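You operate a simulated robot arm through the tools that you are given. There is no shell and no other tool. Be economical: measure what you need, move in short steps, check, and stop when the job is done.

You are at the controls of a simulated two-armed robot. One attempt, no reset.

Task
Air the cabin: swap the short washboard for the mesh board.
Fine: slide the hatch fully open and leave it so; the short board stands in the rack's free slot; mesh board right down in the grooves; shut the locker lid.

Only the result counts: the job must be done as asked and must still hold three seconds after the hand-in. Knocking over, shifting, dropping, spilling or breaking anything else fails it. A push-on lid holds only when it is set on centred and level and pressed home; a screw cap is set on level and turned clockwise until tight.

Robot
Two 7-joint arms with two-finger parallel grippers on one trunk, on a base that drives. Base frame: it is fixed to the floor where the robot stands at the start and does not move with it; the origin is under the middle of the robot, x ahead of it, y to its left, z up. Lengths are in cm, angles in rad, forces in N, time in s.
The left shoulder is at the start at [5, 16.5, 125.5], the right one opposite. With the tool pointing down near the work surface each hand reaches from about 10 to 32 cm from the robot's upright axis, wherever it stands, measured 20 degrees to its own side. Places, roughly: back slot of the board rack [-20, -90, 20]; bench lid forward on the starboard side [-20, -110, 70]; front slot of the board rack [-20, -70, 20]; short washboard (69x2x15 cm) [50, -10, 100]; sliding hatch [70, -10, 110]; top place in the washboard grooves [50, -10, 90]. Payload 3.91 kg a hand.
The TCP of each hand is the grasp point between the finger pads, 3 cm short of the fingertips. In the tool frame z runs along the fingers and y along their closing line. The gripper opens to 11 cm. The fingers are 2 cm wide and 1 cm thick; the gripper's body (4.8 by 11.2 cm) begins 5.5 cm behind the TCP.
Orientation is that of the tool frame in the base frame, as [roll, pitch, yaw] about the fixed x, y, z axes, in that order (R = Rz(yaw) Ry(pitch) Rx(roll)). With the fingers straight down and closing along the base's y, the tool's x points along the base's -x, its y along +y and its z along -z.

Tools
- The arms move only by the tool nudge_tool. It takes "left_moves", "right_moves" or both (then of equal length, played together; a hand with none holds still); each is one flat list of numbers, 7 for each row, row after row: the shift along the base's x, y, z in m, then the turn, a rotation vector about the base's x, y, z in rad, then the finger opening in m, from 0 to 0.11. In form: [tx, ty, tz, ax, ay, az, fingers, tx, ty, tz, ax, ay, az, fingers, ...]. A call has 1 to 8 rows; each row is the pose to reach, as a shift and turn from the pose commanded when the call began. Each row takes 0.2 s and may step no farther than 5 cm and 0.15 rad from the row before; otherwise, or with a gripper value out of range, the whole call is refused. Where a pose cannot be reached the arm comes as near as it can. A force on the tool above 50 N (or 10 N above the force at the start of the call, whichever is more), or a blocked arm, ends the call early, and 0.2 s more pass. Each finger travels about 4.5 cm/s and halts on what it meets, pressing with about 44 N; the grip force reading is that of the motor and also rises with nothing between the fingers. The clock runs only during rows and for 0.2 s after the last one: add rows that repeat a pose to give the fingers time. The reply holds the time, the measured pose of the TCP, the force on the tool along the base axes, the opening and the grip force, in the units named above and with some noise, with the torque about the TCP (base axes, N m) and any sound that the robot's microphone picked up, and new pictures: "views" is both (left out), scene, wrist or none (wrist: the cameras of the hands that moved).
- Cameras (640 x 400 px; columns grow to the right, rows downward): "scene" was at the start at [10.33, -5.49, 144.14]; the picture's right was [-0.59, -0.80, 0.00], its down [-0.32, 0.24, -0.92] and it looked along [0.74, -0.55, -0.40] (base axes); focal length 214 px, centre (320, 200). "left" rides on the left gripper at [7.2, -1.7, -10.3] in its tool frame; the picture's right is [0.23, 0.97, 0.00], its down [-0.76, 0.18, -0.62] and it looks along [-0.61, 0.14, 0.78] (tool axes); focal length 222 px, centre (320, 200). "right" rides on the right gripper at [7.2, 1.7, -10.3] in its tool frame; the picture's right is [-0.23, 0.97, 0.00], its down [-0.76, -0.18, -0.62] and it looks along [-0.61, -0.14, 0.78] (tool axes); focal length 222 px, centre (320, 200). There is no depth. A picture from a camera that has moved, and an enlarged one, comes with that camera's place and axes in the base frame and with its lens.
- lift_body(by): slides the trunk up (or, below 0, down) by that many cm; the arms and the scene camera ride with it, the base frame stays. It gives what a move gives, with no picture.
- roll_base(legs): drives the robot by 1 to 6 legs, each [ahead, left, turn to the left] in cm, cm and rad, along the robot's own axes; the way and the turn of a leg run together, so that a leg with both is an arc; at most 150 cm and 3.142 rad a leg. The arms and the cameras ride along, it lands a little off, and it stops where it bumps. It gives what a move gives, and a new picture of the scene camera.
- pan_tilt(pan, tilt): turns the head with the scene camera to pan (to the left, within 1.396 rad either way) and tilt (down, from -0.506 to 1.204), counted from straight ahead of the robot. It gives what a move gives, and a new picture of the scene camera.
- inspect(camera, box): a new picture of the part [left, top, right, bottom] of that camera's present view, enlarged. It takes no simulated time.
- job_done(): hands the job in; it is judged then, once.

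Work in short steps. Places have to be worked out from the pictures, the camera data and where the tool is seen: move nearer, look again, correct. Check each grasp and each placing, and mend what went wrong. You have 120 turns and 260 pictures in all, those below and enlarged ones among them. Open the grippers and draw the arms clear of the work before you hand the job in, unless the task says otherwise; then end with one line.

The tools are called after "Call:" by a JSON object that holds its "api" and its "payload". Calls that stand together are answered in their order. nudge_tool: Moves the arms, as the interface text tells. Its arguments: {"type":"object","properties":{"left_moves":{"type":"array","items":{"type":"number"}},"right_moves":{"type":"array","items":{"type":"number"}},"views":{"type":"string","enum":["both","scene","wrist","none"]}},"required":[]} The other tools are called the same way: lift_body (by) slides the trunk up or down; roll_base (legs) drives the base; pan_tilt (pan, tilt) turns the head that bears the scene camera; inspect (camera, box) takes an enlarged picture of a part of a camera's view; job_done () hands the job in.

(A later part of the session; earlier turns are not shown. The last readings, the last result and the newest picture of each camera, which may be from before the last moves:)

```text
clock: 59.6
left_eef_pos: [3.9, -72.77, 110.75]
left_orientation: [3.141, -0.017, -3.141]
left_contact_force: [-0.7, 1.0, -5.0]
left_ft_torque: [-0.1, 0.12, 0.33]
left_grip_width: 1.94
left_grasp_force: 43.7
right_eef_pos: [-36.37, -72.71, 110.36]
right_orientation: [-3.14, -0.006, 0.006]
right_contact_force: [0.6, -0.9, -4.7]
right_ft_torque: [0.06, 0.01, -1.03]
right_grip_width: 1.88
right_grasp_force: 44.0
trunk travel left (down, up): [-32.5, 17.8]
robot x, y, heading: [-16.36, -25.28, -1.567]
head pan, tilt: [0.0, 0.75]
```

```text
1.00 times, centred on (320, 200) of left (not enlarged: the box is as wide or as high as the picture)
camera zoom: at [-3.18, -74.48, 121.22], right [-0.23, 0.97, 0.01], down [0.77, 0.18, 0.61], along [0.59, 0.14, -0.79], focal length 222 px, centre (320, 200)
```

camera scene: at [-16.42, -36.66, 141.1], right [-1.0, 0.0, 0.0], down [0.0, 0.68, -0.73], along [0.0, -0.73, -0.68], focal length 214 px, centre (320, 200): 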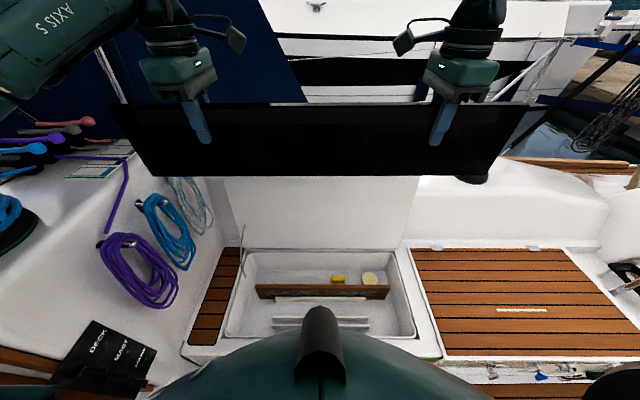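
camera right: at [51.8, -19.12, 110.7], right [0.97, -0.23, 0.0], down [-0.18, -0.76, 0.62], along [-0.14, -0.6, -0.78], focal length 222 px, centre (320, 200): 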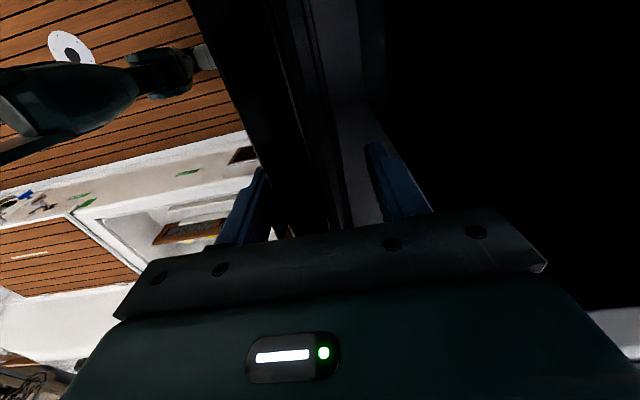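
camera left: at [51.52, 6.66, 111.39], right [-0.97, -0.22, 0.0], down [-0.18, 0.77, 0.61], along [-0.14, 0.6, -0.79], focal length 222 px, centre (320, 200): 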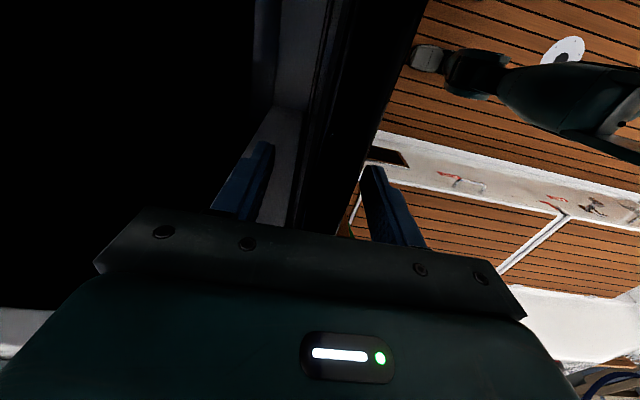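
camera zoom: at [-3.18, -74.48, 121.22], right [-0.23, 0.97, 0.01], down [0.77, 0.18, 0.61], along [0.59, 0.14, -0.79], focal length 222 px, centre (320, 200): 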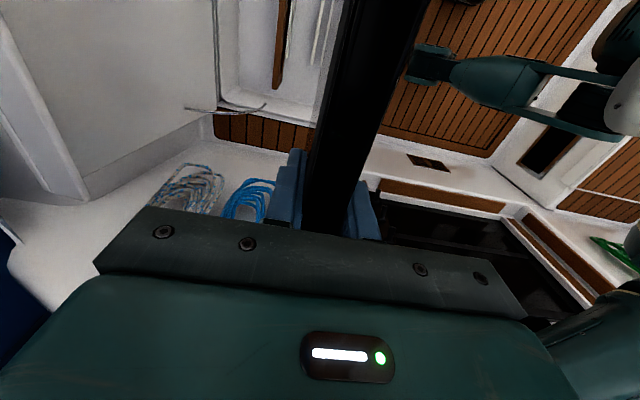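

Clearances look fine. Continue lowering to the bottom of travel.

Call:
{"api": "lift_body", "payload": {"by": -16}}

Call:
{"api": "inspect", "payload": {"camera": "scene", "box": [0, 0, 640, 400]}}

Call:
{"api": "lift_body", "payload": {"by": -16.2}}

Call:
{"api": "inspect", "payload": {"camera": "scene", "box": [0, 0, 640, 400]}}

Call:
{"api": "inspect", "payload": {"camera": "right", "box": [0, 0, 640, 400]}}

Call:
{"api": "inspect", "payload": {"camera": "left", "box": [0, 0, 640, 400]}}

```text
clock: 61.4
left_eef_pos: [3.89, -72.67, 94.71]
left_orientation: [3.14, -0.018, -3.141]
left_contact_force: [-1.6, 1.4, -5.9]
left_ft_torque: [-0.05, -0.01, 0.34]
left_grip_width: 1.88
left_grasp_force: 44.5
right_eef_pos: [-36.31, -72.69, 94.33]
right_orientation: [-3.141, -0.006, 0.006]
right_contact_force: [1.8, -1.0, -4.3]
right_ft_torque: [0.08, 0.03, -0.86]
right_grip_width: 1.86
right_grasp_force: 44.1
trunk travel left (down, up): [-16.5, 33.8]
robot x, y, heading: [-16.69, -25.44, -1.567]
head pan, tilt: [0.0, 0.75]
```

```text
1.00 times, centred on (320, 200) of scene (not enlarged: the box is as wide or as high as the picture)
camera zoom: at [-16.42, -36.5, 110.12], right [-1.0, 0.0, 0.0], down [0.0, 0.68, -0.73], along [0.0, -0.73, -0.68], focal length 214 px, centre (320, 200)
```

zoom: 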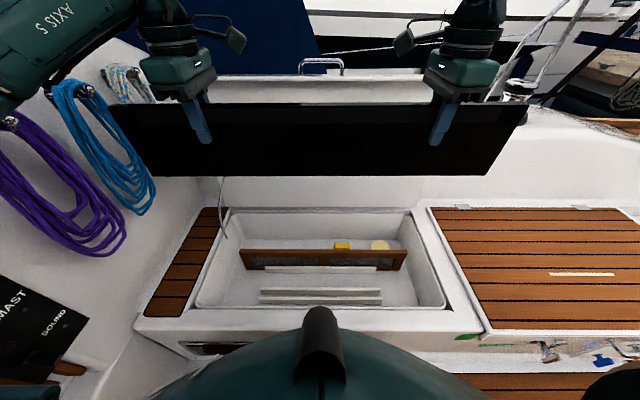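

```text
clock: 63.3
left_eef_pos: [3.85, -72.76, 78.44]
left_orientation: [3.141, -0.018, 3.141]
left_contact_force: [-1.4, 1.6, -5.9]
left_ft_torque: [-0.07, 0.02, 0.32]
left_grip_width: 1.89
left_grasp_force: 43.6
right_eef_pos: [-36.45, -72.76, 78.2]
right_orientation: [-3.141, -0.005, 0.007]
right_contact_force: [1.0, -2.1, -5.2]
right_ft_torque: [0.1, 0.0, -0.87]
right_grip_width: 1.9
right_grasp_force: 44.0
trunk travel left (down, up): [-0.3, 50.0]
robot x, y, heading: [-16.21, -25.16, -1.566]
head pan, tilt: [0.0, 0.75]
```

```text
1.00 times, centred on (320, 200) of scene (not enlarged: the box is as wide or as high as the picture)
camera zoom: at [-16.42, -36.49, 93.92], right [-1.0, 0.0, 0.0], down [0.0, 0.68, -0.73], along [0.0, -0.73, -0.68], focal length 214 px, centre (320, 200)
```

zoom: 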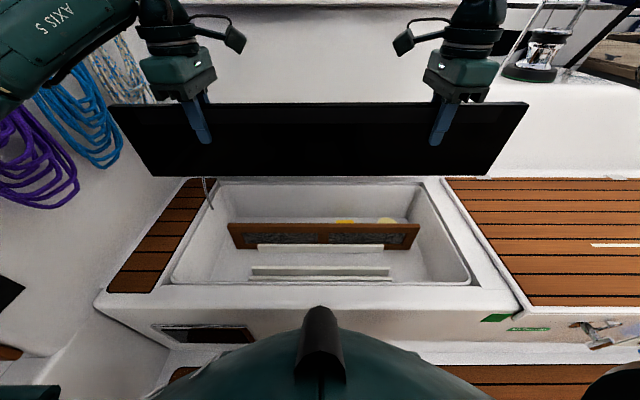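

```text
1.00 times, centred on (320, 200) of right (not enlarged: the box is as wide or as high as the picture)
camera zoom: at [-29.14, -74.33, 88.56], right [-0.22, -0.98, 0.0], down [-0.77, 0.17, 0.62], along [-0.6, 0.14, -0.79], focal length 222 px, centre (320, 200)
```

zoom: 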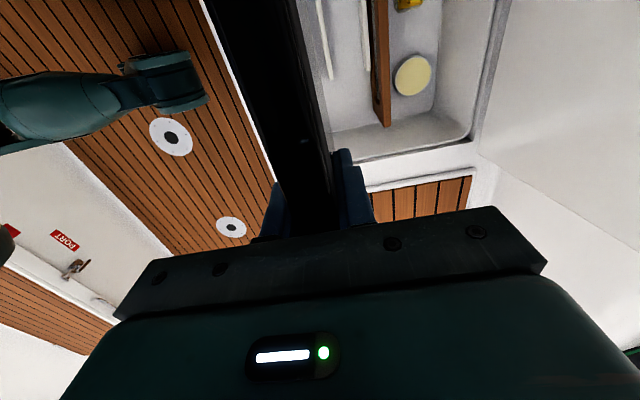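

```text
1.00 times, centred on (320, 200) of left (not enlarged: the box is as wide or as high as the picture)
camera zoom: at [-3.18, -74.46, 89.02], right [-0.23, 0.97, 0.01], down [0.77, 0.18, 0.61], along [0.59, 0.14, -0.79], focal length 222 px, centre (320, 200)
```

zoom: 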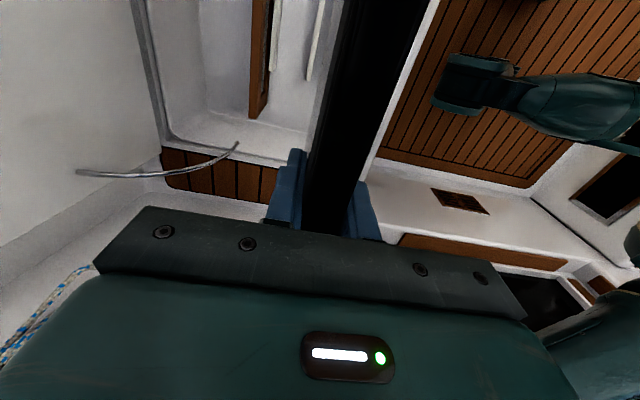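

Now refine the rack position with a zoom from this lower camera.

Call:
{"api": "inspect", "payload": {"camera": "scene", "box": [160, 170, 480, 300]}}

```text
2.00 times, centred on (320, 235) of scene
camera zoom: at [-16.42, -36.49, 93.92], right [-1.0, 0.0, 0.0], down [0.0, 0.68, -0.73], along [0.0, -0.73, -0.68], focal length 429 px, centre (320, 130)
```

zoom: 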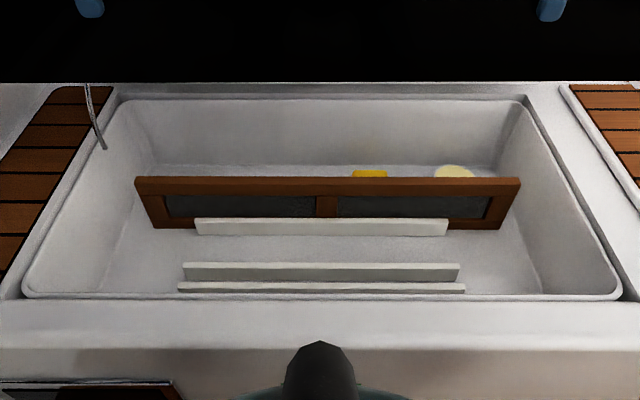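

Estimated front slot centre y≈-72.75, x-centre -16.6, rails' top z≈27. I check the held board's lean by zooming on its ends.

Call:
{"api": "inspect", "payload": {"camera": "scene", "box": [90, 80, 250, 190]}}

Call:
{"api": "inspect", "payload": {"camera": "right", "box": [200, 0, 440, 250]}}

```text
3.64 times, centred on (170, 135) of scene
camera zoom: at [-16.42, -36.49, 93.92], right [-1.0, 0.0, 0.0], down [0.0, 0.68, -0.73], along [0.0, -0.73, -0.68], focal length 780 px, centre (866, 436)
```

zoom: 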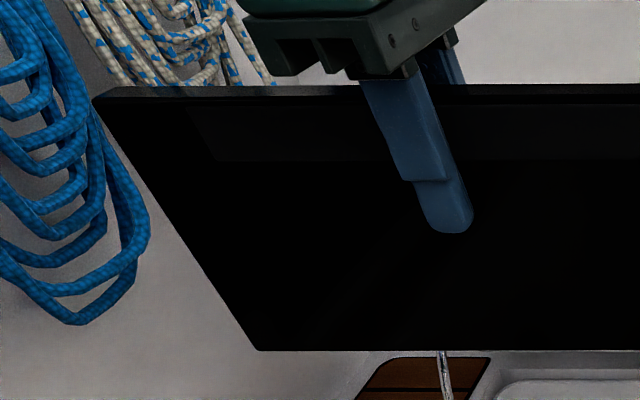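

```text
1.60 times, centred on (320, 125) of right
camera zoom: at [-29.14, -74.33, 88.56], right [-0.22, -0.98, 0.0], down [-0.77, 0.17, 0.62], along [-0.6, 0.14, -0.79], focal length 355 px, centre (320, 320)
```

zoom: 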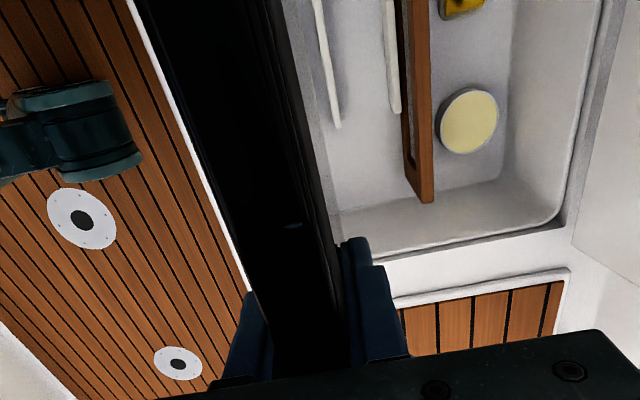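

The board hangs plumb. Shift x by -0.4 and go down 30 cm into the locker mouth, then look.

Call:
{"api": "nudge_tool", "payload": {"left_moves": [-0.004, 0, -0.04, 0, 0, 0, 0, -0.004, 0, -0.08, 0, 0, 0, 0, -0.004, 0, -0.12, 0, 0, 0, 0, -0.004, 0, -0.16, 0, 0, 0, 0, -0.004, 0, -0.2, 0, 0, 0, 0, -0.004, 0, -0.24, 0, 0, 0, 0, -0.004, 0, -0.28, 0, 0, 0, 0, -0.004, 0, -0.28, 0, 0, 0, 0], "right_moves": [-0.004, 0, -0.04, 0, 0, 0, 0, -0.004, 0, -0.08, 0, 0, 0, 0, -0.004, 0, -0.12, 0, 0, 0, 0, -0.004, 0, -0.16, 0, 0, 0, 0, -0.004, 0, -0.2, 0, 0, 0, 0, -0.004, 0, -0.24, 0, 0, 0, 0, -0.004, 0, -0.28, 0, 0, 0, 0, -0.004, 0, -0.28, 0, 0, 0, 0]}}

```text
clock: 65.1
left_eef_pos: [2.79, -72.53, 50.55]
left_orientation: [-3.141, -0.026, 3.131]
left_contact_force: [-14.5, 3.9, 2.4]
left_ft_torque: [0.16, 1.48, -0.66]
left_grip_width: 1.88
left_grasp_force: 44.1
right_eef_pos: [-37.2, -72.19, 50.69]
right_orientation: [-3.141, -0.01, 0.008]
right_contact_force: [13.9, -3.7, -12.3]
right_ft_torque: [-0.07, 1.56, -0.97]
right_grip_width: 1.93
right_grasp_force: 43.9
right hand out of reach, approached as far as the arm can: row 7, 8
trunk travel left (down, up): [-0.3, 50.0]
robot x, y, heading: [-16.87, -25.87, -1.57]
head pan, tilt: [0.0, 0.75]
camera scene: at [-16.42, -36.5, 93.91], right [-1.0, 0.0, 0.0], down [0.0, 0.68, -0.73], along [0.0, -0.73, -0.68], focal length 214 px, centre (320, 200)
camera right: at [-30.06, -73.67, 61.16], right [-0.22, -0.98, 0.0], down [-0.77, 0.17, 0.62], along [-0.6, 0.14, -0.79], focal length 222 px, centre (320, 200)
camera left: at [-4.01, -74.2, 61.26], right [-0.22, 0.98, 0.01], down [0.78, 0.17, 0.6], along [0.59, 0.14, -0.8], focal length 222 px, centre (320, 200)
```

scene: 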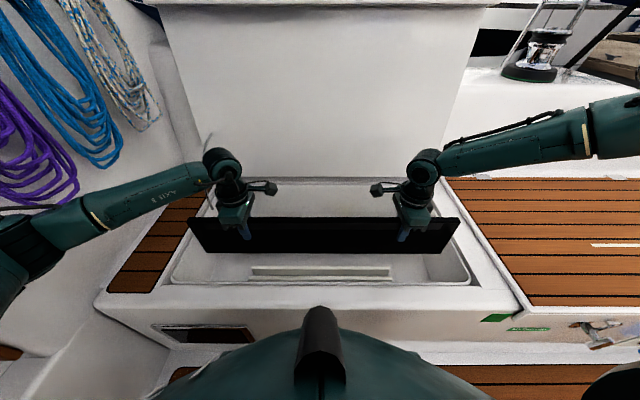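
right: 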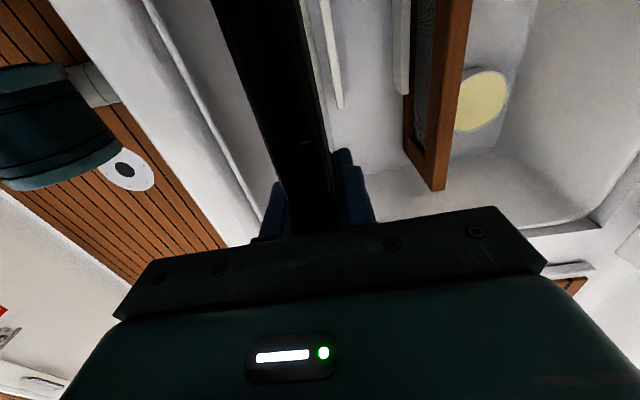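
left: 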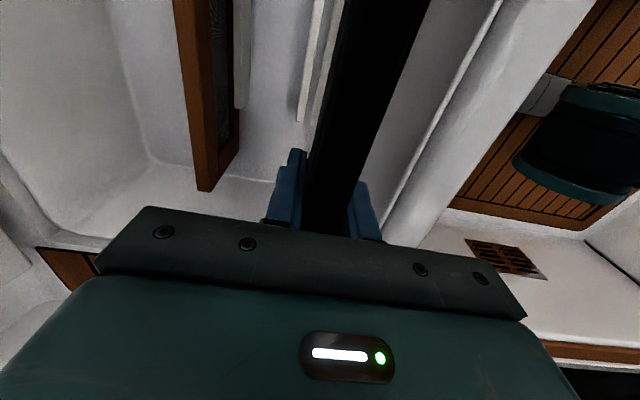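

Right arm nears its reach. I raise 5 cm, then drive the base closer so the arms can work nearer in.

Call:
{"api": "nudge_tool", "payload": {"left_moves": [0.005, -0.001, 0.03, 0, 0, 0, 0, 0.005, -0.001, 0.05, 0, 0, 0, 0], "right_moves": [0.005, -0.001, 0.03, 0, 0, 0, 0, 0.005, -0.001, 0.05, 0, 0, 0, 0], "views": "none"}}

Call:
{"api": "roll_base", "payload": {"legs": [[8, 0, 0]]}}

```text
clock: 65.7
left_eef_pos: [3.73, -72.71, 55.42]
left_orientation: [-3.141, -0.025, 3.136]
left_contact_force: [-27.2, 3.1, -0.6]
left_ft_torque: [-0.18, 0.94, -0.53]
left_grip_width: 1.89
left_grasp_force: 44.3
right_eef_pos: [-36.46, -72.33, 55.91]
right_orientation: [-3.141, -0.01, 0.01]
right_contact_force: [26.6, -4.2, -9.1]
right_ft_torque: [0.17, 0.86, -0.8]
right_grip_width: 1.91
right_grasp_force: 43.7
trunk travel left (down, up): [-0.3, 50.0]
robot x, y, heading: [-16.66, -24.7, -1.567]
head pan, tilt: [0.0, 0.75]
```

```text
clock: 66.5
left_eef_pos: [3.6, -73.6, 55.05]
left_orientation: [3.139, -0.023, 3.136]
left_contact_force: [-1.7, 1.1, -4.3]
left_ft_torque: [-0.22, 0.13, 0.18]
left_grip_width: 1.88
left_grasp_force: 44.2
right_eef_pos: [-36.54, -73.35, 55.68]
right_orientation: [-3.14, -0.012, 0.002]
right_contact_force: [1.4, -1.2, -5.1]
right_ft_torque: [0.2, 0.15, -0.77]
right_grip_width: 1.89
right_grasp_force: 44.2
trunk travel left (down, up): [-0.3, 50.0]
robot x, y, heading: [-16.09, -25.96, -1.567]
head pan, tilt: [0.0, 0.75]
stopped in leg 1: the robot was blocked; the commanded pose is now the measured one
camera scene: at [-16.42, -37.6, 93.91], right [-1.0, 0.0, 0.0], down [0.0, 0.68, -0.73], along [0.0, -0.73, -0.68], focal length 214 px, centre (320, 200)
```

scene: 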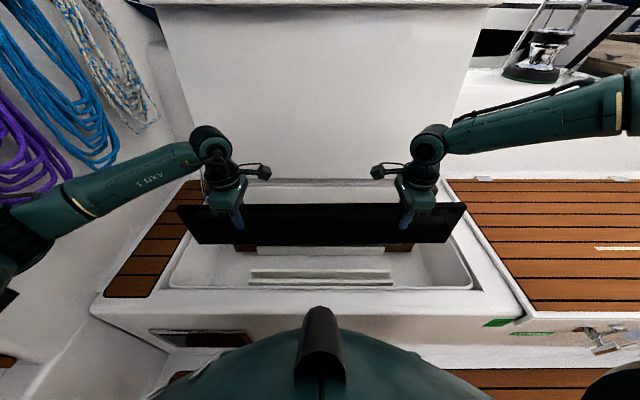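

Blocked at y≈-26.5: that's the closest. Level the board (left grip was 0.5 higher) and try descending again from here, aiming at y=-72.75.

Call:
{"api": "nudge_tool", "payload": {"left_moves": [-0.001, 0.004, -0.015, 0, 0, 0, 0, -0.001, 0.008, -0.045, 0, 0, 0, 0, -0.001, 0.008, -0.075, 0, 0, 0, 0, -0.001, 0.008, -0.105, 0, 0, 0, 0, -0.001, 0.008, -0.135, 0, 0, 0, 0], "right_moves": [-0.001, 0.003, -0.026, 0, 0, 0, 0, -0.001, 0.006, -0.056, 0, 0, 0, 0, -0.001, 0.006, -0.086, 0, 0, 0, 0, -0.001, 0.006, -0.116, 0, 0, 0, 0, -0.001, 0.006, -0.146, 0, 0, 0, 0]}}

```text
clock: 67.7
left_eef_pos: [2.65, -72.83, 41.61]
left_orientation: [3.139, -0.041, 3.122]
left_contact_force: [-35.3, 7.7, 2.1]
left_ft_torque: [-0.9, 0.59, -0.86]
left_grip_width: 1.98
left_grasp_force: 44.5
right_eef_pos: [-39.23, -69.72, 46.28]
right_orientation: [3.136, -0.024, 0.004]
right_contact_force: [35.2, -7.2, -11.7]
right_ft_torque: [0.78, 0.67, -0.91]
right_grip_width: 2.03
right_grasp_force: 44.1
right hand out of reach, approached as far as the arm can: row 2, 3, 4, 5
trunk travel left (down, up): [-0.3, 50.0]
robot x, y, heading: [-16.28, -26.58, -1.566]
head pan, tilt: [0.0, 0.75]
camera scene: at [-16.42, -37.59, 93.91], right [-1.0, 0.0, 0.0], down [0.0, 0.68, -0.73], along [0.0, -0.73, -0.68], focal length 214 px, centre (320, 200)
camera right: at [-32.17, -71.23, 56.8], right [-0.22, -0.98, 0.0], down [-0.78, 0.18, 0.61], along [-0.59, 0.13, -0.8], focal length 222 px, centre (320, 200)
camera left: at [-4.14, -74.51, 52.36], right [-0.21, 0.98, 0.01], down [0.79, 0.16, 0.59], along [0.58, 0.13, -0.81], focal length 222 px, centre (320, 200)
```

scene: 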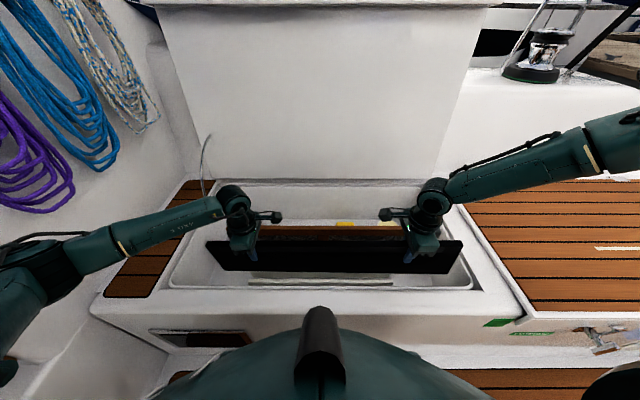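
right: 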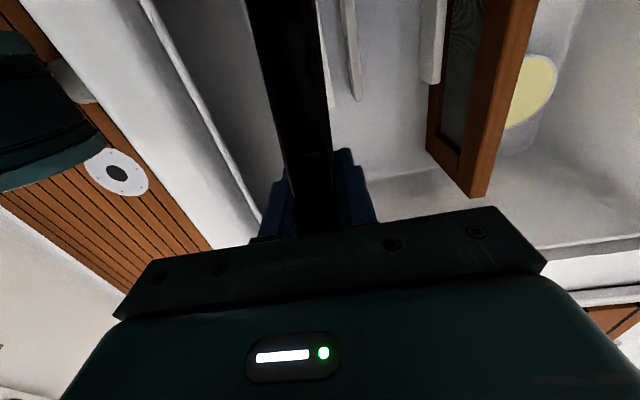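
left: 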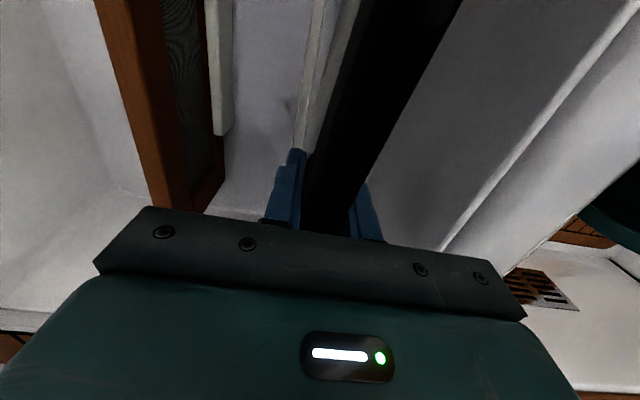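

The left arm reaches, but the right can't in its posture. New plan: stand the board on the aft bench seat, regrip it single-handed at its centre with the left hand, then turn the robot so the left shoulder is nearer the rack. First raise out.

Call:
{"api": "nudge_tool", "payload": {"left_moves": [0.005, 0, 0.03, 0, 0, 0, 0, 0.01, 0, 0.07, 0, 0, 0, 0, 0.01, 0, 0.11, 0, 0, 0, 0, 0.01, 0, 0.15, 0, 0, 0, 0, 0.01, 0, 0.19, 0, 0, 0, 0, 0.01, 0, 0.23, 0, 0, 0, 0, 0.01, 0, 0.27, 0, 0, 0, 0, 0.01, 0, 0.31, 0, 0, 0, 0], "right_moves": [0.01, -0.02, 0.02, 0, 0, 0, 0, 0.022, -0.028, 0.05, 0, 0, 0, 0, 0.022, -0.028, 0.08, 0, 0, 0, 0, 0.022, -0.028, 0.11, 0, 0, 0, 0, 0.022, -0.028, 0.145, 0, 0, 0, 0, 0.022, -0.028, 0.18, 0, 0, 0, 0, 0.022, -0.028, 0.22, 0, 0, 0, 0, 0.022, -0.028, 0.26, 0, 0, 0, 0], "views": "scene"}}

```text
clock: 69.5
left_eef_pos: [4.4, -72.85, 72.9]
left_orientation: [3.139, -0.022, 3.139]
left_contact_force: [12.1, 0.5, -8.4]
left_ft_torque: [-0.15, 0.58, 0.24]
left_grip_width: 1.89
left_grasp_force: 43.8
right_eef_pos: [-38.17, -72.77, 72.44]
right_orientation: [-3.137, -0.008, 0.002]
right_contact_force: [-12.2, -0.3, -3.4]
right_ft_torque: [0.2, -1.47, -0.56]
right_grip_width: 1.87
right_grasp_force: 43.4
trunk travel left (down, up): [-0.3, 50.0]
robot x, y, heading: [-16.58, -26.27, -1.563]
head pan, tilt: [0.0, 0.75]
camera scene: at [-16.42, -37.6, 93.9], right [-1.0, 0.0, 0.0], down [0.0, 0.68, -0.73], along [0.0, -0.73, -0.68], focal length 214 px, centre (320, 200)
```

scene: 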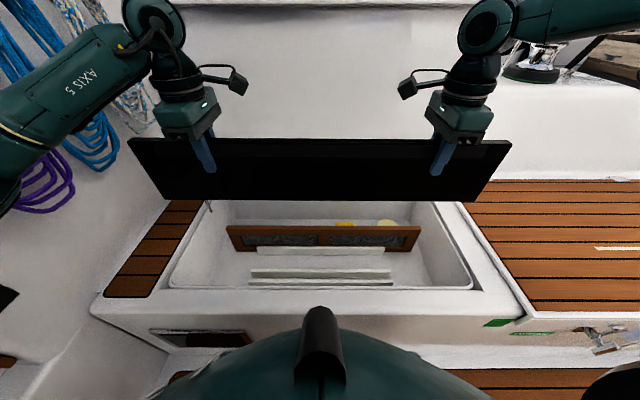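

Spacing is a bit wider now, but the board is level. Move the robot back 3 and 62 cm to its right so the board is over the aft bench seat.

Call:
{"api": "roll_base", "payload": {"legs": [[-4, 0, 0], [0, -62, 0]]}}

```text
clock: 75.1
left_eef_pos: [-50.95, -68.79, 72.71]
left_orientation: [3.137, -0.023, -3.121]
left_contact_force: [-0.3, -0.4, -5.1]
left_ft_torque: [-0.08, 0.11, 0.06]
left_grip_width: 1.91
left_grasp_force: 44.3
right_eef_pos: [-93.45, -69.68, 72.21]
right_orientation: [-3.135, -0.005, 0.025]
right_contact_force: [0.2, -0.4, -4.1]
right_ft_torque: [0.04, -0.07, -0.14]
right_grip_width: 1.91
right_grasp_force: 43.7
trunk travel left (down, up): [-0.3, 50.0]
robot x, y, heading: [-72.93, -23.07, -1.541]
head pan, tilt: [0.0, 0.75]
stopped in leg 2: the robot was blocked; the commanded pose is now the measured one
camera scene: at [-72.59, -34.11, 93.91], right [-1.0, -0.03, 0.0], down [-0.02, 0.68, -0.73], along [0.02, -0.73, -0.68], focal length 214 px, centre (320, 200)
```

scene: 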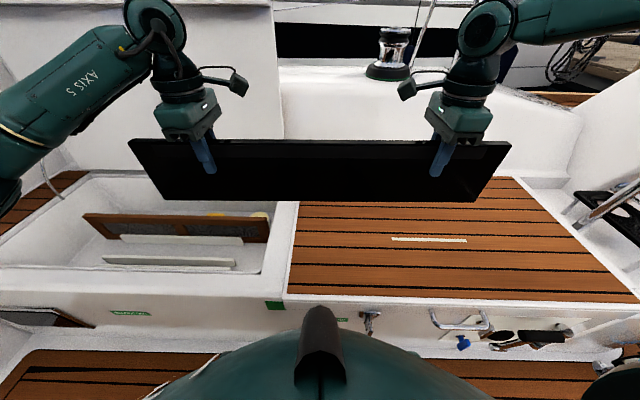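

Blocked slightly aft; ease 1.5 cm back. Board centre ≈ x -72 is over the aft seat. Lower it until it touches the seat.

Call:
{"api": "roll_base", "payload": {"legs": [[0, 1.5, 0]]}}

Call:
{"api": "nudge_tool", "payload": {"left_moves": [0, 0, -0.03, 0, 0, 0, 0, 0, 0, -0.06, 0, 0, 0, 0, 0, 0, -0.09, 0, 0, 0, 0, 0, 0, -0.1, 0, 0, 0, 0, 0, 0, -0.11, 0, 0, 0, 0, 0, 0, -0.12, 0, 0, 0, 0, 0, 0, -0.13, 0, 0, 0, 0, 0, 0, -0.14, 0, 0, 0, 0], "right_moves": [0, 0, -0.03, 0, 0, 0, 0, 0, 0, -0.06, 0, 0, 0, 0, 0, 0, -0.09, 0, 0, 0, 0, 0, 0, -0.1, 0, 0, 0, 0, 0, 0, -0.11, 0, 0, 0, 0, 0, 0, -0.12, 0, 0, 0, 0, 0, 0, -0.13, 0, 0, 0, 0, 0, 0, -0.14, 0, 0, 0, 0], "views": "scene"}}

```text
clock: 75.9
left_eef_pos: [-49.48, -68.79, 72.84]
left_orientation: [3.135, -0.02, -3.121]
left_contact_force: [-1.5, 0.1, -4.8]
left_ft_torque: [-0.06, 0.02, 0.3]
left_grip_width: 1.87
left_grasp_force: 43.7
right_eef_pos: [-91.97, -69.77, 72.27]
right_orientation: [-3.138, -0.006, 0.025]
right_contact_force: [1.6, 0.2, -4.6]
right_ft_torque: [0.05, 0.07, -0.41]
right_grip_width: 1.9
right_grasp_force: 44.5
trunk travel left (down, up): [-0.3, 50.0]
robot x, y, heading: [-71.09, -22.9, -1.539]
head pan, tilt: [0.0, 0.75]
camera scene: at [-71.1, -34.06, 93.91], right [-1.0, -0.03, 0.0], down [-0.02, 0.68, -0.73], along [0.02, -0.73, -0.68], focal length 214 px, centre (320, 200)
```

scene: 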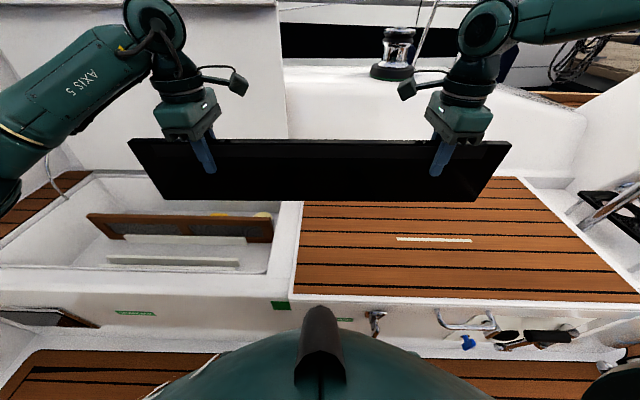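

```text
clock: 77.7
left_eef_pos: [-49.32, -68.75, 58.86]
left_orientation: [3.136, -0.02, -3.12]
left_contact_force: [-8.8, 0.6, -6.2]
left_ft_torque: [-0.33, 1.0, 0.1]
left_grip_width: 1.93
left_grasp_force: 44.1
right_eef_pos: [-91.94, -69.85, 58.36]
right_orientation: [-3.136, -0.006, 0.025]
right_contact_force: [8.2, -1.0, -3.2]
right_ft_torque: [0.34, -1.48, -0.34]
right_grip_width: 1.88
right_grasp_force: 43.7
trunk travel left (down, up): [-0.3, 50.0]
robot x, y, heading: [-71.36, -23.01, -1.542]
head pan, tilt: [0.0, 0.75]
camera scene: at [-71.1, -34.06, 93.91], right [-1.0, -0.03, 0.0], down [-0.02, 0.68, -0.73], along [0.02, -0.73, -0.68], focal length 214 px, centre (320, 200)
```

scene: 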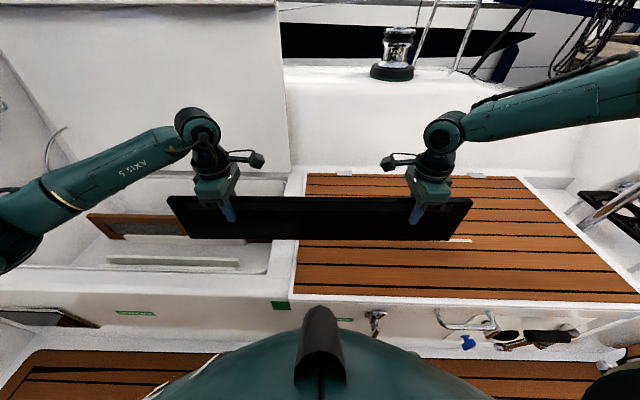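

No contact yet. Continue down slowly.

Call:
{"api": "nudge_tool", "payload": {"left_moves": [0, 0, -0.01, 0, 0, 0, 0, 0, 0, -0.02, 0, 0, 0, 0, 0, 0, -0.03, 0, 0, 0, 0, 0, 0, -0.04, 0, 0, 0, 0, 0, 0, -0.05, 0, 0, 0, 0], "right_moves": [0, 0, -0.01, 0, 0, 0, 0, 0, 0, -0.02, 0, 0, 0, 0, 0, 0, -0.03, 0, 0, 0, 0, 0, 0, -0.04, 0, 0, 0, 0, 0, 0, -0.05, 0, 0, 0, 0], "views": "scene"}}

```text
clock: 78.9
left_eef_pos: [-49.46, -68.83, 54.73]
left_orientation: [-3.128, -0.019, -3.119]
left_contact_force: [1.9, 22.5, 27.6]
left_ft_torque: [0.13, 0.35, -0.3]
left_grip_width: 1.88
left_grasp_force: 44.2
right_eef_pos: [-91.91, -69.77, 54.05]
right_orientation: [3.132, -0.006, 0.025]
right_contact_force: [-0.4, -5.2, 40.7]
right_ft_torque: [3.09, -0.05, -0.63]
right_grip_width: 1.84
right_grasp_force: 44.1
trunk travel left (down, up): [-0.3, 50.0]
robot x, y, heading: [-71.31, -22.97, -1.545]
head pan, tilt: [0.0, 0.75]
camera scene: at [-71.11, -33.6, 94.14], right [-1.0, -0.03, 0.0], down [-0.02, 0.68, -0.74], along [0.02, -0.74, -0.68], focal length 214 px, centre (320, 200)
```

scene: 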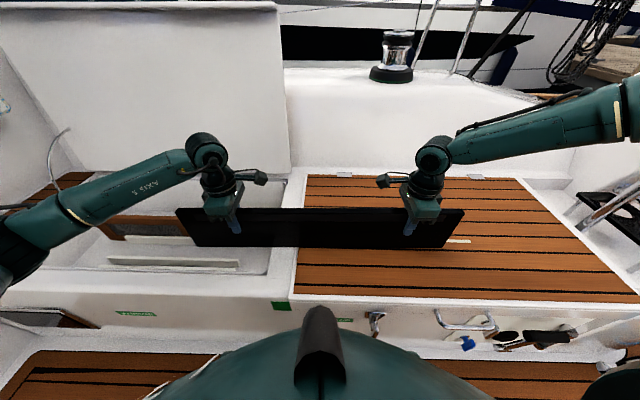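

Contact with the seat. Relieve the push by a few mm, open the left hand, raise it and start flipping its yaw by -180° (right hand keeps the board upright).

Call:
{"api": "nudge_tool", "payload": {"left_moves": [0, 0, 0.004, 0, 0, 0, 0.0, 0, 0, 0.004, 0, 0, 0, 0.03, 0, 0, 0.004, 0, 0, 0, 0.06, 0, 0, 0.004, 0, 0, 0, 0.06, 0, 0, 0.045, 0, 0, 0, 0.06, 0, 0, 0.09, 0, 0, 0, 0.06, 0, 0, 0.13, 0, 0, -0.13, 0.06, 0, 0, 0.17, 0, 0, -0.26, 0.06], "right_moves": [0, 0, 0.006, 0, 0, 0, 0.0, 0, 0, 0.006, 0, 0, 0, 0.0, 0, 0, 0.006, 0, 0, 0, 0.0, 0, 0, 0.006, 0, 0, 0, 0.0, 0, 0, 0.006, 0, 0, 0, 0.0, 0, 0, 0.006, 0, 0, 0, 0.0, 0, 0, 0.006, 0, 0, 0, 0.0, 0, 0, 0.006, 0, 0, 0, 0.0], "views": "scene"}}

```text
clock: 80.7
left_eef_pos: [-49.23, -68.69, 70.83]
left_orientation: [3.138, -0.021, 2.902]
left_contact_force: [-0.2, -1.2, 0.7]
left_ft_torque: [0.0, -0.02, 0.02]
left_grip_width: 6.02
left_grasp_force: 0.1
right_eef_pos: [-91.88, -69.69, 54.09]
right_orientation: [-3.138, -0.006, 0.027]
right_contact_force: [-3.4, -5.2, 9.1]
right_ft_torque: [-0.59, 0.31, -0.33]
right_grip_width: 1.9
right_grasp_force: 43.6
trunk travel left (down, up): [-0.3, 50.0]
robot x, y, heading: [-71.33, -22.98, -1.541]
head pan, tilt: [0.0, 0.75]
camera scene: at [-71.08, -33.98, 93.92], right [-1.0, -0.03, 0.0], down [-0.02, 0.68, -0.73], along [0.02, -0.73, -0.68], focal length 214 px, centre (320, 200)
```

scene: 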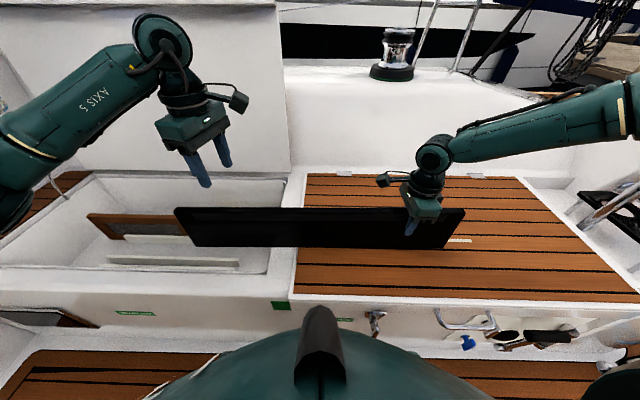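

Board stands steady. Continue rotating the left hand (-1.15 rad more), moving it toward the middle and slightly nearer the robot.

Call:
{"api": "nudge_tool", "payload": {"left_moves": [0, 0.01, 0.01, 0, 0, -0.145, 0.06, 0, 0.02, 0.02, 0, 0, -0.29, 0.06, 0, 0.03, 0.02, 0, 0, -0.435, 0.06, 0, 0.03, 0.02, 0, 0, -0.58, 0.06, 0, 0.03, 0.02, 0, 0, -0.725, 0.06, 0, 0.03, 0.02, 0, 0, -0.87, 0.06, 0, 0.03, 0.02, 0, 0, -1.015, 0.06, 0, 0.03, 0.02, 0, 0, -1.16, 0.06], "views": "none"}}

Call:
{"api": "nudge_tool", "payload": {"left_moves": [-0.02, 0, 0, 0, 0, -0.145, 0.06, -0.04, 0, 0, 0, 0, -0.29, 0.06, -0.06, 0, 0, 0, 0, -0.435, 0.06, -0.08, 0, 0, 0, 0, -0.58, 0.06, -0.1, 0, 0, 0, 0, -0.725, 0.06, -0.12, 0, 0, 0, 0, -0.87, 0.06, -0.14, 0, 0, 0, 0, -1.015, 0.06, -0.15, 0, 0, 0, 0, -1.16, 0.06], "views": "scene"}}

```text
clock: 82.5
left_eef_pos: [-49.29, -65.66, 72.82]
left_orientation: [3.138, -0.02, 1.74]
left_contact_force: [-1.0, 0.2, 0.4]
left_ft_torque: [0.01, 0.0, -0.01]
left_grip_width: 5.97
left_grasp_force: 0.1
right_eef_pos: [-91.93, -69.71, 54.03]
right_orientation: [-3.138, -0.005, 0.025]
right_contact_force: [-3.1, 0.7, 4.6]
right_ft_torque: [-0.03, 0.65, -0.22]
right_grip_width: 1.91
right_grasp_force: 44.2
trunk travel left (down, up): [-0.3, 50.0]
robot x, y, heading: [-71.58, -23.31, -1.542]
head pan, tilt: [0.0, 0.75]
```

```text
clock: 84.3
left_eef_pos: [-64.2, -65.72, 73.07]
left_orientation: [3.137, -0.02, 0.583]
left_contact_force: [-0.1, -0.1, 0.2]
left_ft_torque: [0.03, 0.03, -0.02]
left_grip_width: 6.0
left_grasp_force: 0.0
right_eef_pos: [-91.82, -69.71, 54.05]
right_orientation: [-3.137, -0.006, 0.025]
right_contact_force: [-2.2, 2.5, 2.2]
right_ft_torque: [0.07, 0.65, 0.02]
right_grip_width: 1.9
right_grasp_force: 44.0
trunk travel left (down, up): [-0.3, 50.0]
robot x, y, heading: [-71.45, -23.09, -1.544]
head pan, tilt: [0.0, 0.75]
camera scene: at [-71.09, -34.0, 93.92], right [-1.0, -0.03, 0.0], down [-0.02, 0.68, -0.73], along [0.02, -0.73, -0.68], focal length 214 px, centre (320, 200)
```

scene: 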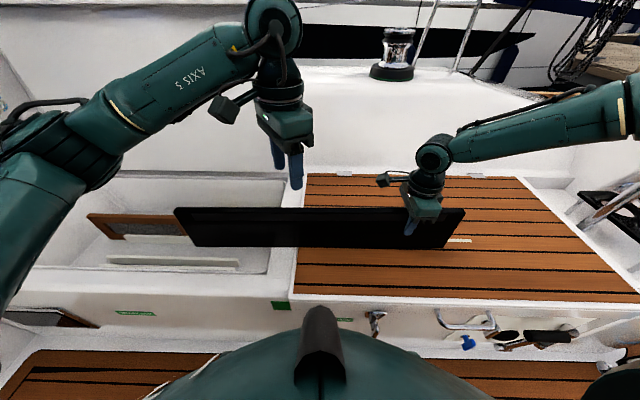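

Flip works. Zoom to find the board's centre precisely.

Call:
{"api": "inspect", "payload": {"camera": "scene", "box": [160, 180, 480, 280]}}

```text
2.00 times, centred on (320, 230) of scene
camera zoom: at [-71.09, -34.0, 93.92], right [-1.0, -0.03, 0.0], down [-0.02, 0.68, -0.73], along [0.02, -0.73, -0.68], focal length 429 px, centre (320, 140)
```

zoom: 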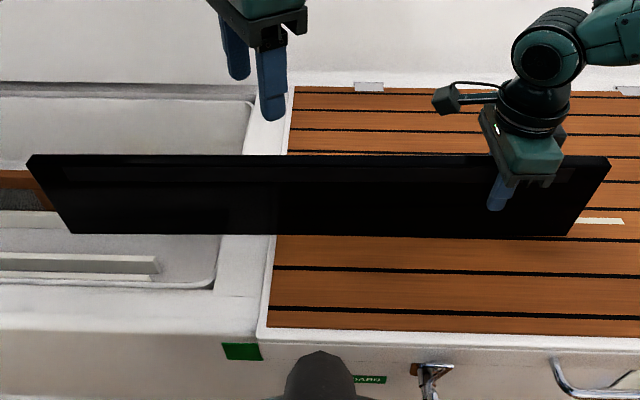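

Board centre at x≈-70.15, y≈-69.2. Bring the left hand above it with final yaw, then lower and check.

Call:
{"api": "nudge_tool", "payload": {"left_moves": [-0.015, -0.01, 0, 0, 0, -0.14, 0.06, -0.03, -0.02, 0, 0, 0, -0.28, 0.06, -0.045, -0.03, 0, 0, 0, -0.42, 0.06, -0.06, -0.035, 0, 0, 0, -0.56, 0.06, -0.06, -0.035, -0.04, 0, 0, -0.56, 0.06, -0.06, -0.035, -0.08, 0, 0, -0.56, 0.06, -0.06, -0.035, -0.08, 0, 0, -0.56, 0.06]}}

```text
clock: 85.9
left_eef_pos: [-70.08, -60.24, 69.21]
left_orientation: [3.094, -0.004, 0.148]
left_contact_force: [0.5, 0.5, 1.5]
left_ft_torque: [-0.02, 0.01, -0.02]
left_grip_width: 5.99
left_grasp_force: 0.0
left hand out of reach, approached as far as the arm can: row 2, 3, 4, 5, 6, 7
right_eef_pos: [-91.93, -69.8, 54.0]
right_orientation: [-3.138, -0.007, 0.025]
right_contact_force: [-1.5, 1.3, 0.9]
right_ft_torque: [0.0, -0.96, 0.24]
right_grip_width: 1.89
right_grasp_force: 44.5
trunk travel left (down, up): [-0.3, 50.0]
robot x, y, heading: [-71.06, -22.76, -1.54]
head pan, tilt: [0.0, 0.75]
camera scene: at [-71.11, -34.01, 93.92], right [-1.0, -0.03, 0.0], down [-0.02, 0.68, -0.73], along [0.02, -0.73, -0.68], focal length 214 px, centre (320, 200)
camera left: at [-63.16, -56.96, 79.64], right [0.37, -0.93, 0.05], down [-0.73, -0.26, 0.63], along [-0.57, -0.27, -0.78], focal length 222 px, centre (320, 200)
```

scene: 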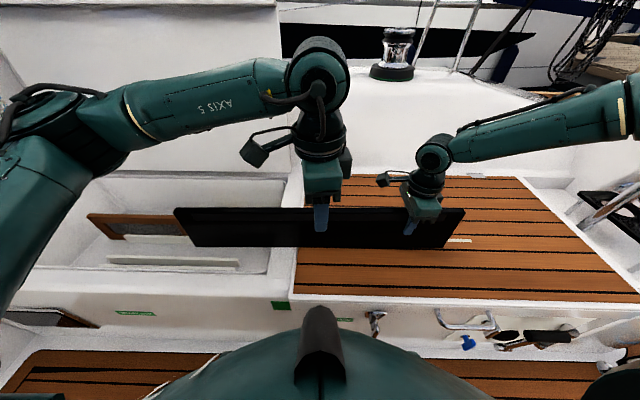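
left: 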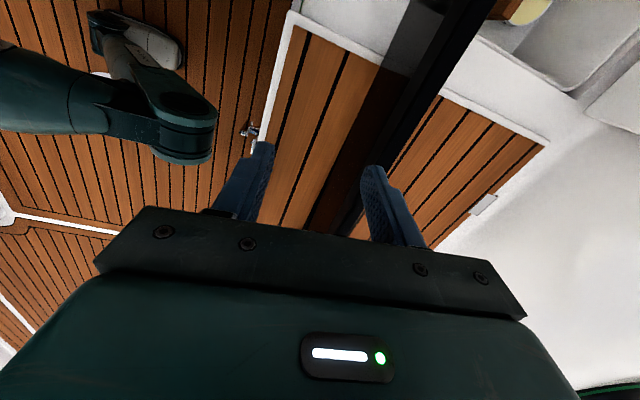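

The flipped orientation is out of the wrist's range here. I rotate the left hand back to its former orientation (which suits the arm), and will take the board's centre that way.

Call:
{"api": "nudge_tool", "payload": {"left_moves": [0.02, 0.02, 0.03, 0, 0, 0.14, 0.06, 0.04, 0.035, 0.06, 0, 0, 0.28, 0.06, 0.06, 0.035, 0.08, 0, 0, 0.42, 0.06, 0.06, 0.035, 0.08, 0, 0, 0.56, 0.06, 0.06, 0.035, 0.08, 0, 0, 0.705, 0.06, 0.06, 0.035, 0.08, 0, 0, 0.85, 0.06, 0.06, 0.035, 0.08, 0, 0, 0.995, 0.06, 0.06, 0.035, 0.08, 0, 0, 1.14, 0.06], "views": "none"}}

Call:
{"api": "nudge_tool", "payload": {"left_moves": [0, 0, 0, 0, 0, 0.145, 0.06, 0, 0, 0, 0, 0, 0.29, 0.06, 0, 0, 0, 0, 0, 0.435, 0.06, 0, 0, 0, 0, 0, 0.58, 0.06, 0, 0, 0, 0, 0, 0.725, 0.06, 0, 0, 0, 0, 0, 0.87, 0.06, 0, 0, 0, 0, 0, 1.015, 0.06, 0, 0, 0, 0, 0, 1.16, 0.06], "views": "none"}}

```text
clock: 87.7
left_eef_pos: [-64.04, -56.88, 77.51]
left_orientation: [3.094, -0.003, 1.289]
left_contact_force: [-0.6, -0.9, -0.2]
left_ft_torque: [0.04, -0.02, 0.0]
left_grip_width: 6.03
left_grasp_force: 0.1
right_eef_pos: [-91.86, -69.8, 54.16]
right_orientation: [-3.139, -0.007, 0.025]
right_contact_force: [0.8, 0.2, 3.0]
right_ft_torque: [-0.1, -1.38, -0.07]
right_grip_width: 1.89
right_grasp_force: 44.2
trunk travel left (down, up): [-0.3, 50.0]
robot x, y, heading: [-71.6, -22.67, -1.542]
head pan, tilt: [0.0, 0.75]
```

```text
clock: 89.5
left_eef_pos: [-64.1, -56.93, 77.33]
left_orientation: [3.092, -0.002, 2.452]
left_contact_force: [0.1, 0.7, -1.0]
left_ft_torque: [0.01, -0.01, -0.02]
left_grip_width: 6.01
left_grasp_force: 0.1
right_eef_pos: [-91.92, -69.76, 54.14]
right_orientation: [-3.139, -0.005, 0.024]
right_contact_force: [3.3, 0.1, 1.4]
right_ft_torque: [-0.08, -1.37, 0.01]
right_grip_width: 1.88
right_grasp_force: 43.7
trunk travel left (down, up): [-0.3, 50.0]
robot x, y, heading: [-71.46, -23.03, -1.539]
head pan, tilt: [0.0, 0.75]
```

Finish the rotation, correct the slight tilt, and move over the board's centre at (-70.15, -69.2).

Call:
{"api": "nudge_tool", "payload": {"left_moves": [-0.01, -0.02, 0, -0.009, 0.003, 0.14, 0.06, -0.02, -0.04, 0, -0.018, 0.006, 0.28, 0.06, -0.03, -0.06, 0, -0.027, 0.009, 0.42, 0.06, -0.045, -0.085, -0.02, -0.036, 0.012, 0.56, 0.06, -0.06, -0.11, -0.04, -0.046, 0.016, 0.7, 0.06, -0.06, -0.123, -0.06, -0.046, 0.016, 0.711, 0.06, -0.06, -0.123, -0.073, -0.046, 0.016, 0.711, 0.06]}}

```text
clock: 91.1
left_eef_pos: [-69.84, -68.99, 69.9]
left_orientation: [3.141, -0.004, -3.125]
left_contact_force: [0.6, 0.2, -0.1]
left_ft_torque: [-0.02, 0.01, -0.02]
left_grip_width: 6.02
left_grasp_force: 0.0
right_eef_pos: [-91.83, -69.58, 54.09]
right_orientation: [-3.139, -0.009, 0.022]
right_contact_force: [2.0, 0.3, 0.7]
right_ft_torque: [-0.07, -1.17, 0.02]
right_grip_width: 1.9
right_grasp_force: 43.8
trunk travel left (down, up): [-0.3, 50.0]
robot x, y, heading: [-71.58, -22.76, -1.546]
head pan, tilt: [0.0, 0.75]
camera scene: at [-71.11, -34.01, 93.92], right [-1.0, -0.03, 0.0], down [-0.02, 0.68, -0.73], along [0.02, -0.73, -0.68], focal length 214 px, centre (320, 200)
camera left: at [-77.05, -70.86, 80.37], right [-0.24, 0.97, 0.0], down [0.76, 0.19, 0.62], along [0.6, 0.15, -0.78], focal length 222 px, centre (320, 200)
```

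scene: 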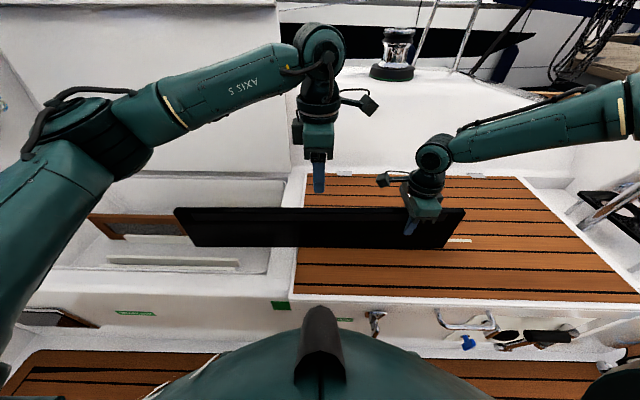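
left: 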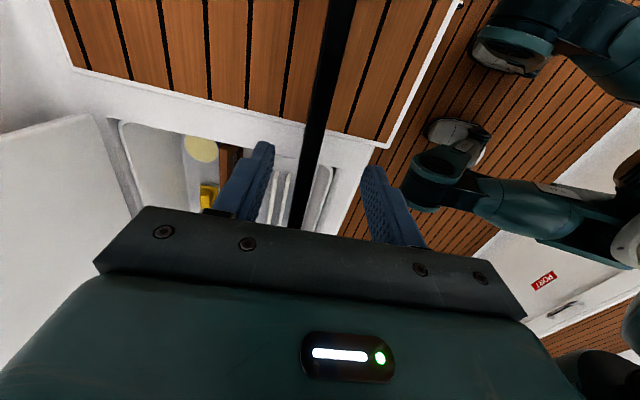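

Board lies between the fingers. Lower to z≈54.3 and close.

Call:
{"api": "nudge_tool", "payload": {"left_moves": [-0.003, 0, -0.04, 0, 0, 0, 0.06, -0.003, -0.001, -0.08, 0, 0, 0, 0.06, -0.003, -0.001, -0.12, 0, 0, 0, 0.06, -0.003, -0.001, -0.156, 0, 0, 0, 0.06, -0.003, -0.001, -0.156, 0, 0, 0, 0.03, -0.003, -0.001, -0.156, 0, 0, 0, 0.0, -0.003, -0.001, -0.156, 0, 0, 0, 0.0, -0.003, -0.001, -0.156, 0, 0, 0, 0.0]}}

```text
clock: 92.9
left_eef_pos: [-70.38, -69.03, 54.3]
left_orientation: [-3.141, -0.004, -3.121]
left_contact_force: [-1.8, -11.8, 0.2]
left_ft_torque: [1.04, -0.03, 0.93]
left_grip_width: 1.86
left_grasp_force: 44.4
right_eef_pos: [-91.93, -69.67, 54.11]
right_orientation: [-3.137, -0.005, 0.027]
right_contact_force: [0.3, 10.4, 5.0]
right_ft_torque: [-1.42, -0.62, 0.96]
right_grip_width: 1.9
right_grasp_force: 44.6
trunk travel left (down, up): [-0.3, 50.0]
robot x, y, heading: [-71.37, -22.79, -1.544]
head pan, tilt: [0.0, 0.75]
camera scene: at [-71.1, -34.02, 93.92], right [-1.0, -0.03, 0.0], down [-0.02, 0.68, -0.73], along [0.02, -0.73, -0.68], focal length 214 px, centre (320, 200)
camera left: at [-77.53, -70.89, 64.83], right [-0.25, 0.97, 0.0], down [0.76, 0.19, 0.62], along [0.6, 0.15, -0.78], focal length 222 px, centre (320, 200)
```

scene: 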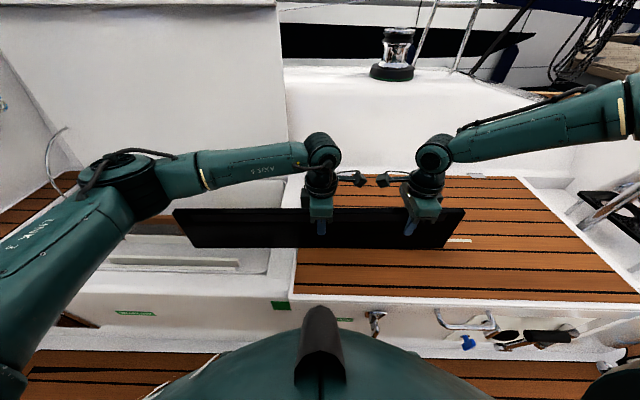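
left: 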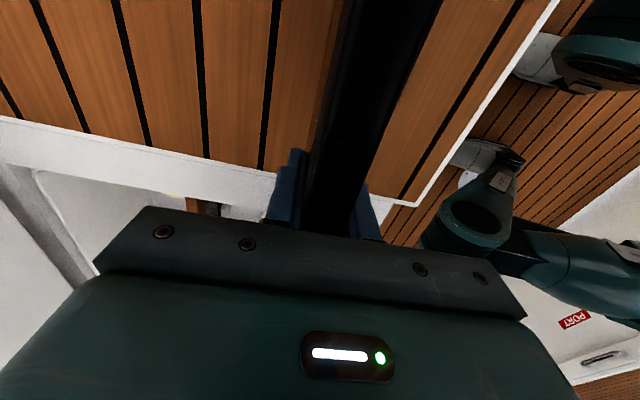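

Left holds the centre. Release and raise the right hand, then lift with the left alone and check for sag.

Call:
{"api": "nudge_tool", "payload": {"right_moves": [0, 0, 0, 0, 0, 0, 0.03, 0, 0, 0, 0, 0, 0, 0.06, 0, 0, 0.0, 0, 0, 0, 0.06, 0, 0, 0.045, 0, 0, 0, 0.06, 0, 0, 0.09, 0, 0, 0, 0.06, 0, 0, 0.13, 0, 0, 0, 0.06, -0.02, 0.03, 0.16, 0, 0, 0, 0.06, -0.04, 0.06, 0.19, 0, 0, 0, 0.06], "left_moves": [0, 0, 0, 0, 0, 0, 0, 0, 0, 0, 0, 0, 0, 0, 0, 0, 0.0, 0, 0, 0, 0, 0, 0, 0.0, 0, 0, 0, 0, 0, 0, 0.02, 0, 0, 0, 0, 0, 0, 0.05, 0, 0, 0, 0, 0, 0, 0.08, 0, 0, 0, 0, 0, 0, 0.12, 0, 0, 0, 0]}}

```text
clock: 94.7
left_eef_pos: [-70.43, -69.36, 66.35]
left_orientation: [3.138, -0.003, -3.127]
left_contact_force: [0.5, -0.1, -10.8]
left_ft_torque: [-0.02, 0.04, -0.01]
left_grip_width: 1.88
left_grasp_force: 44.2
right_eef_pos: [-96.19, -63.77, 72.91]
right_orientation: [-3.137, -0.007, 0.025]
right_contact_force: [0.0, -0.8, -0.3]
right_ft_torque: [0.03, -0.02, 0.01]
right_grip_width: 5.99
right_grasp_force: 0.0
trunk travel left (down, up): [-0.3, 50.0]
robot x, y, heading: [-71.52, -23.01, -1.543]
head pan, tilt: [0.0, 0.75]
camera scene: at [-71.09, -34.08, 93.9], right [-1.0, -0.03, 0.0], down [-0.02, 0.68, -0.73], along [0.02, -0.73, -0.68], focal length 214 px, centre (320, 200)
camera right: at [-88.94, -65.22, 83.25], right [-0.2, -0.98, -0.01], down [-0.77, 0.16, 0.62], along [-0.61, 0.13, -0.79], focal length 222 px, centre (320, 200)
camera left: at [-77.58, -71.33, 76.73], right [-0.24, 0.97, 0.0], down [0.76, 0.19, 0.62], along [0.6, 0.15, -0.78], focal length 222 px, centre (320, 200)
```

scene: 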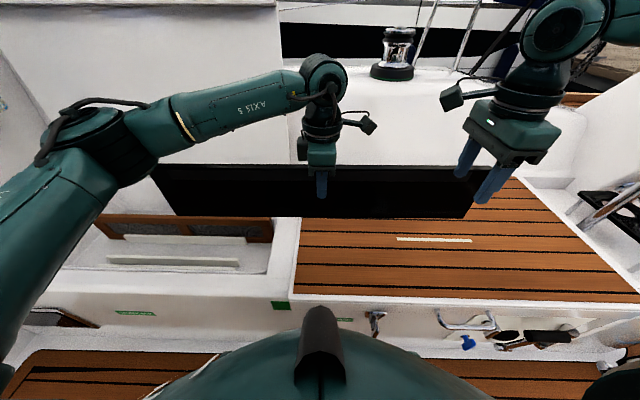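
right: 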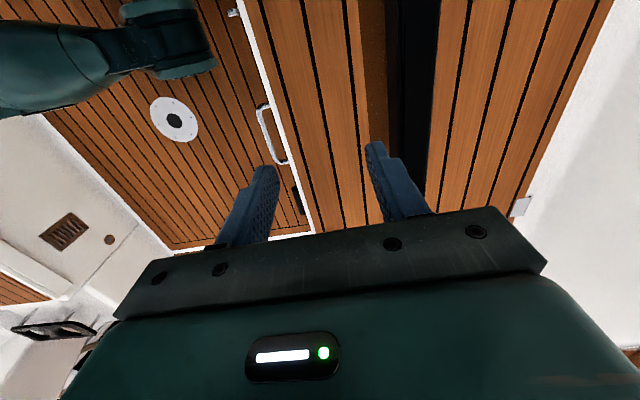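
left: 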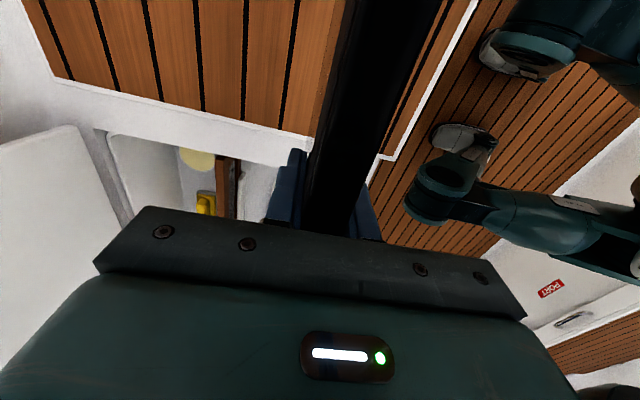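

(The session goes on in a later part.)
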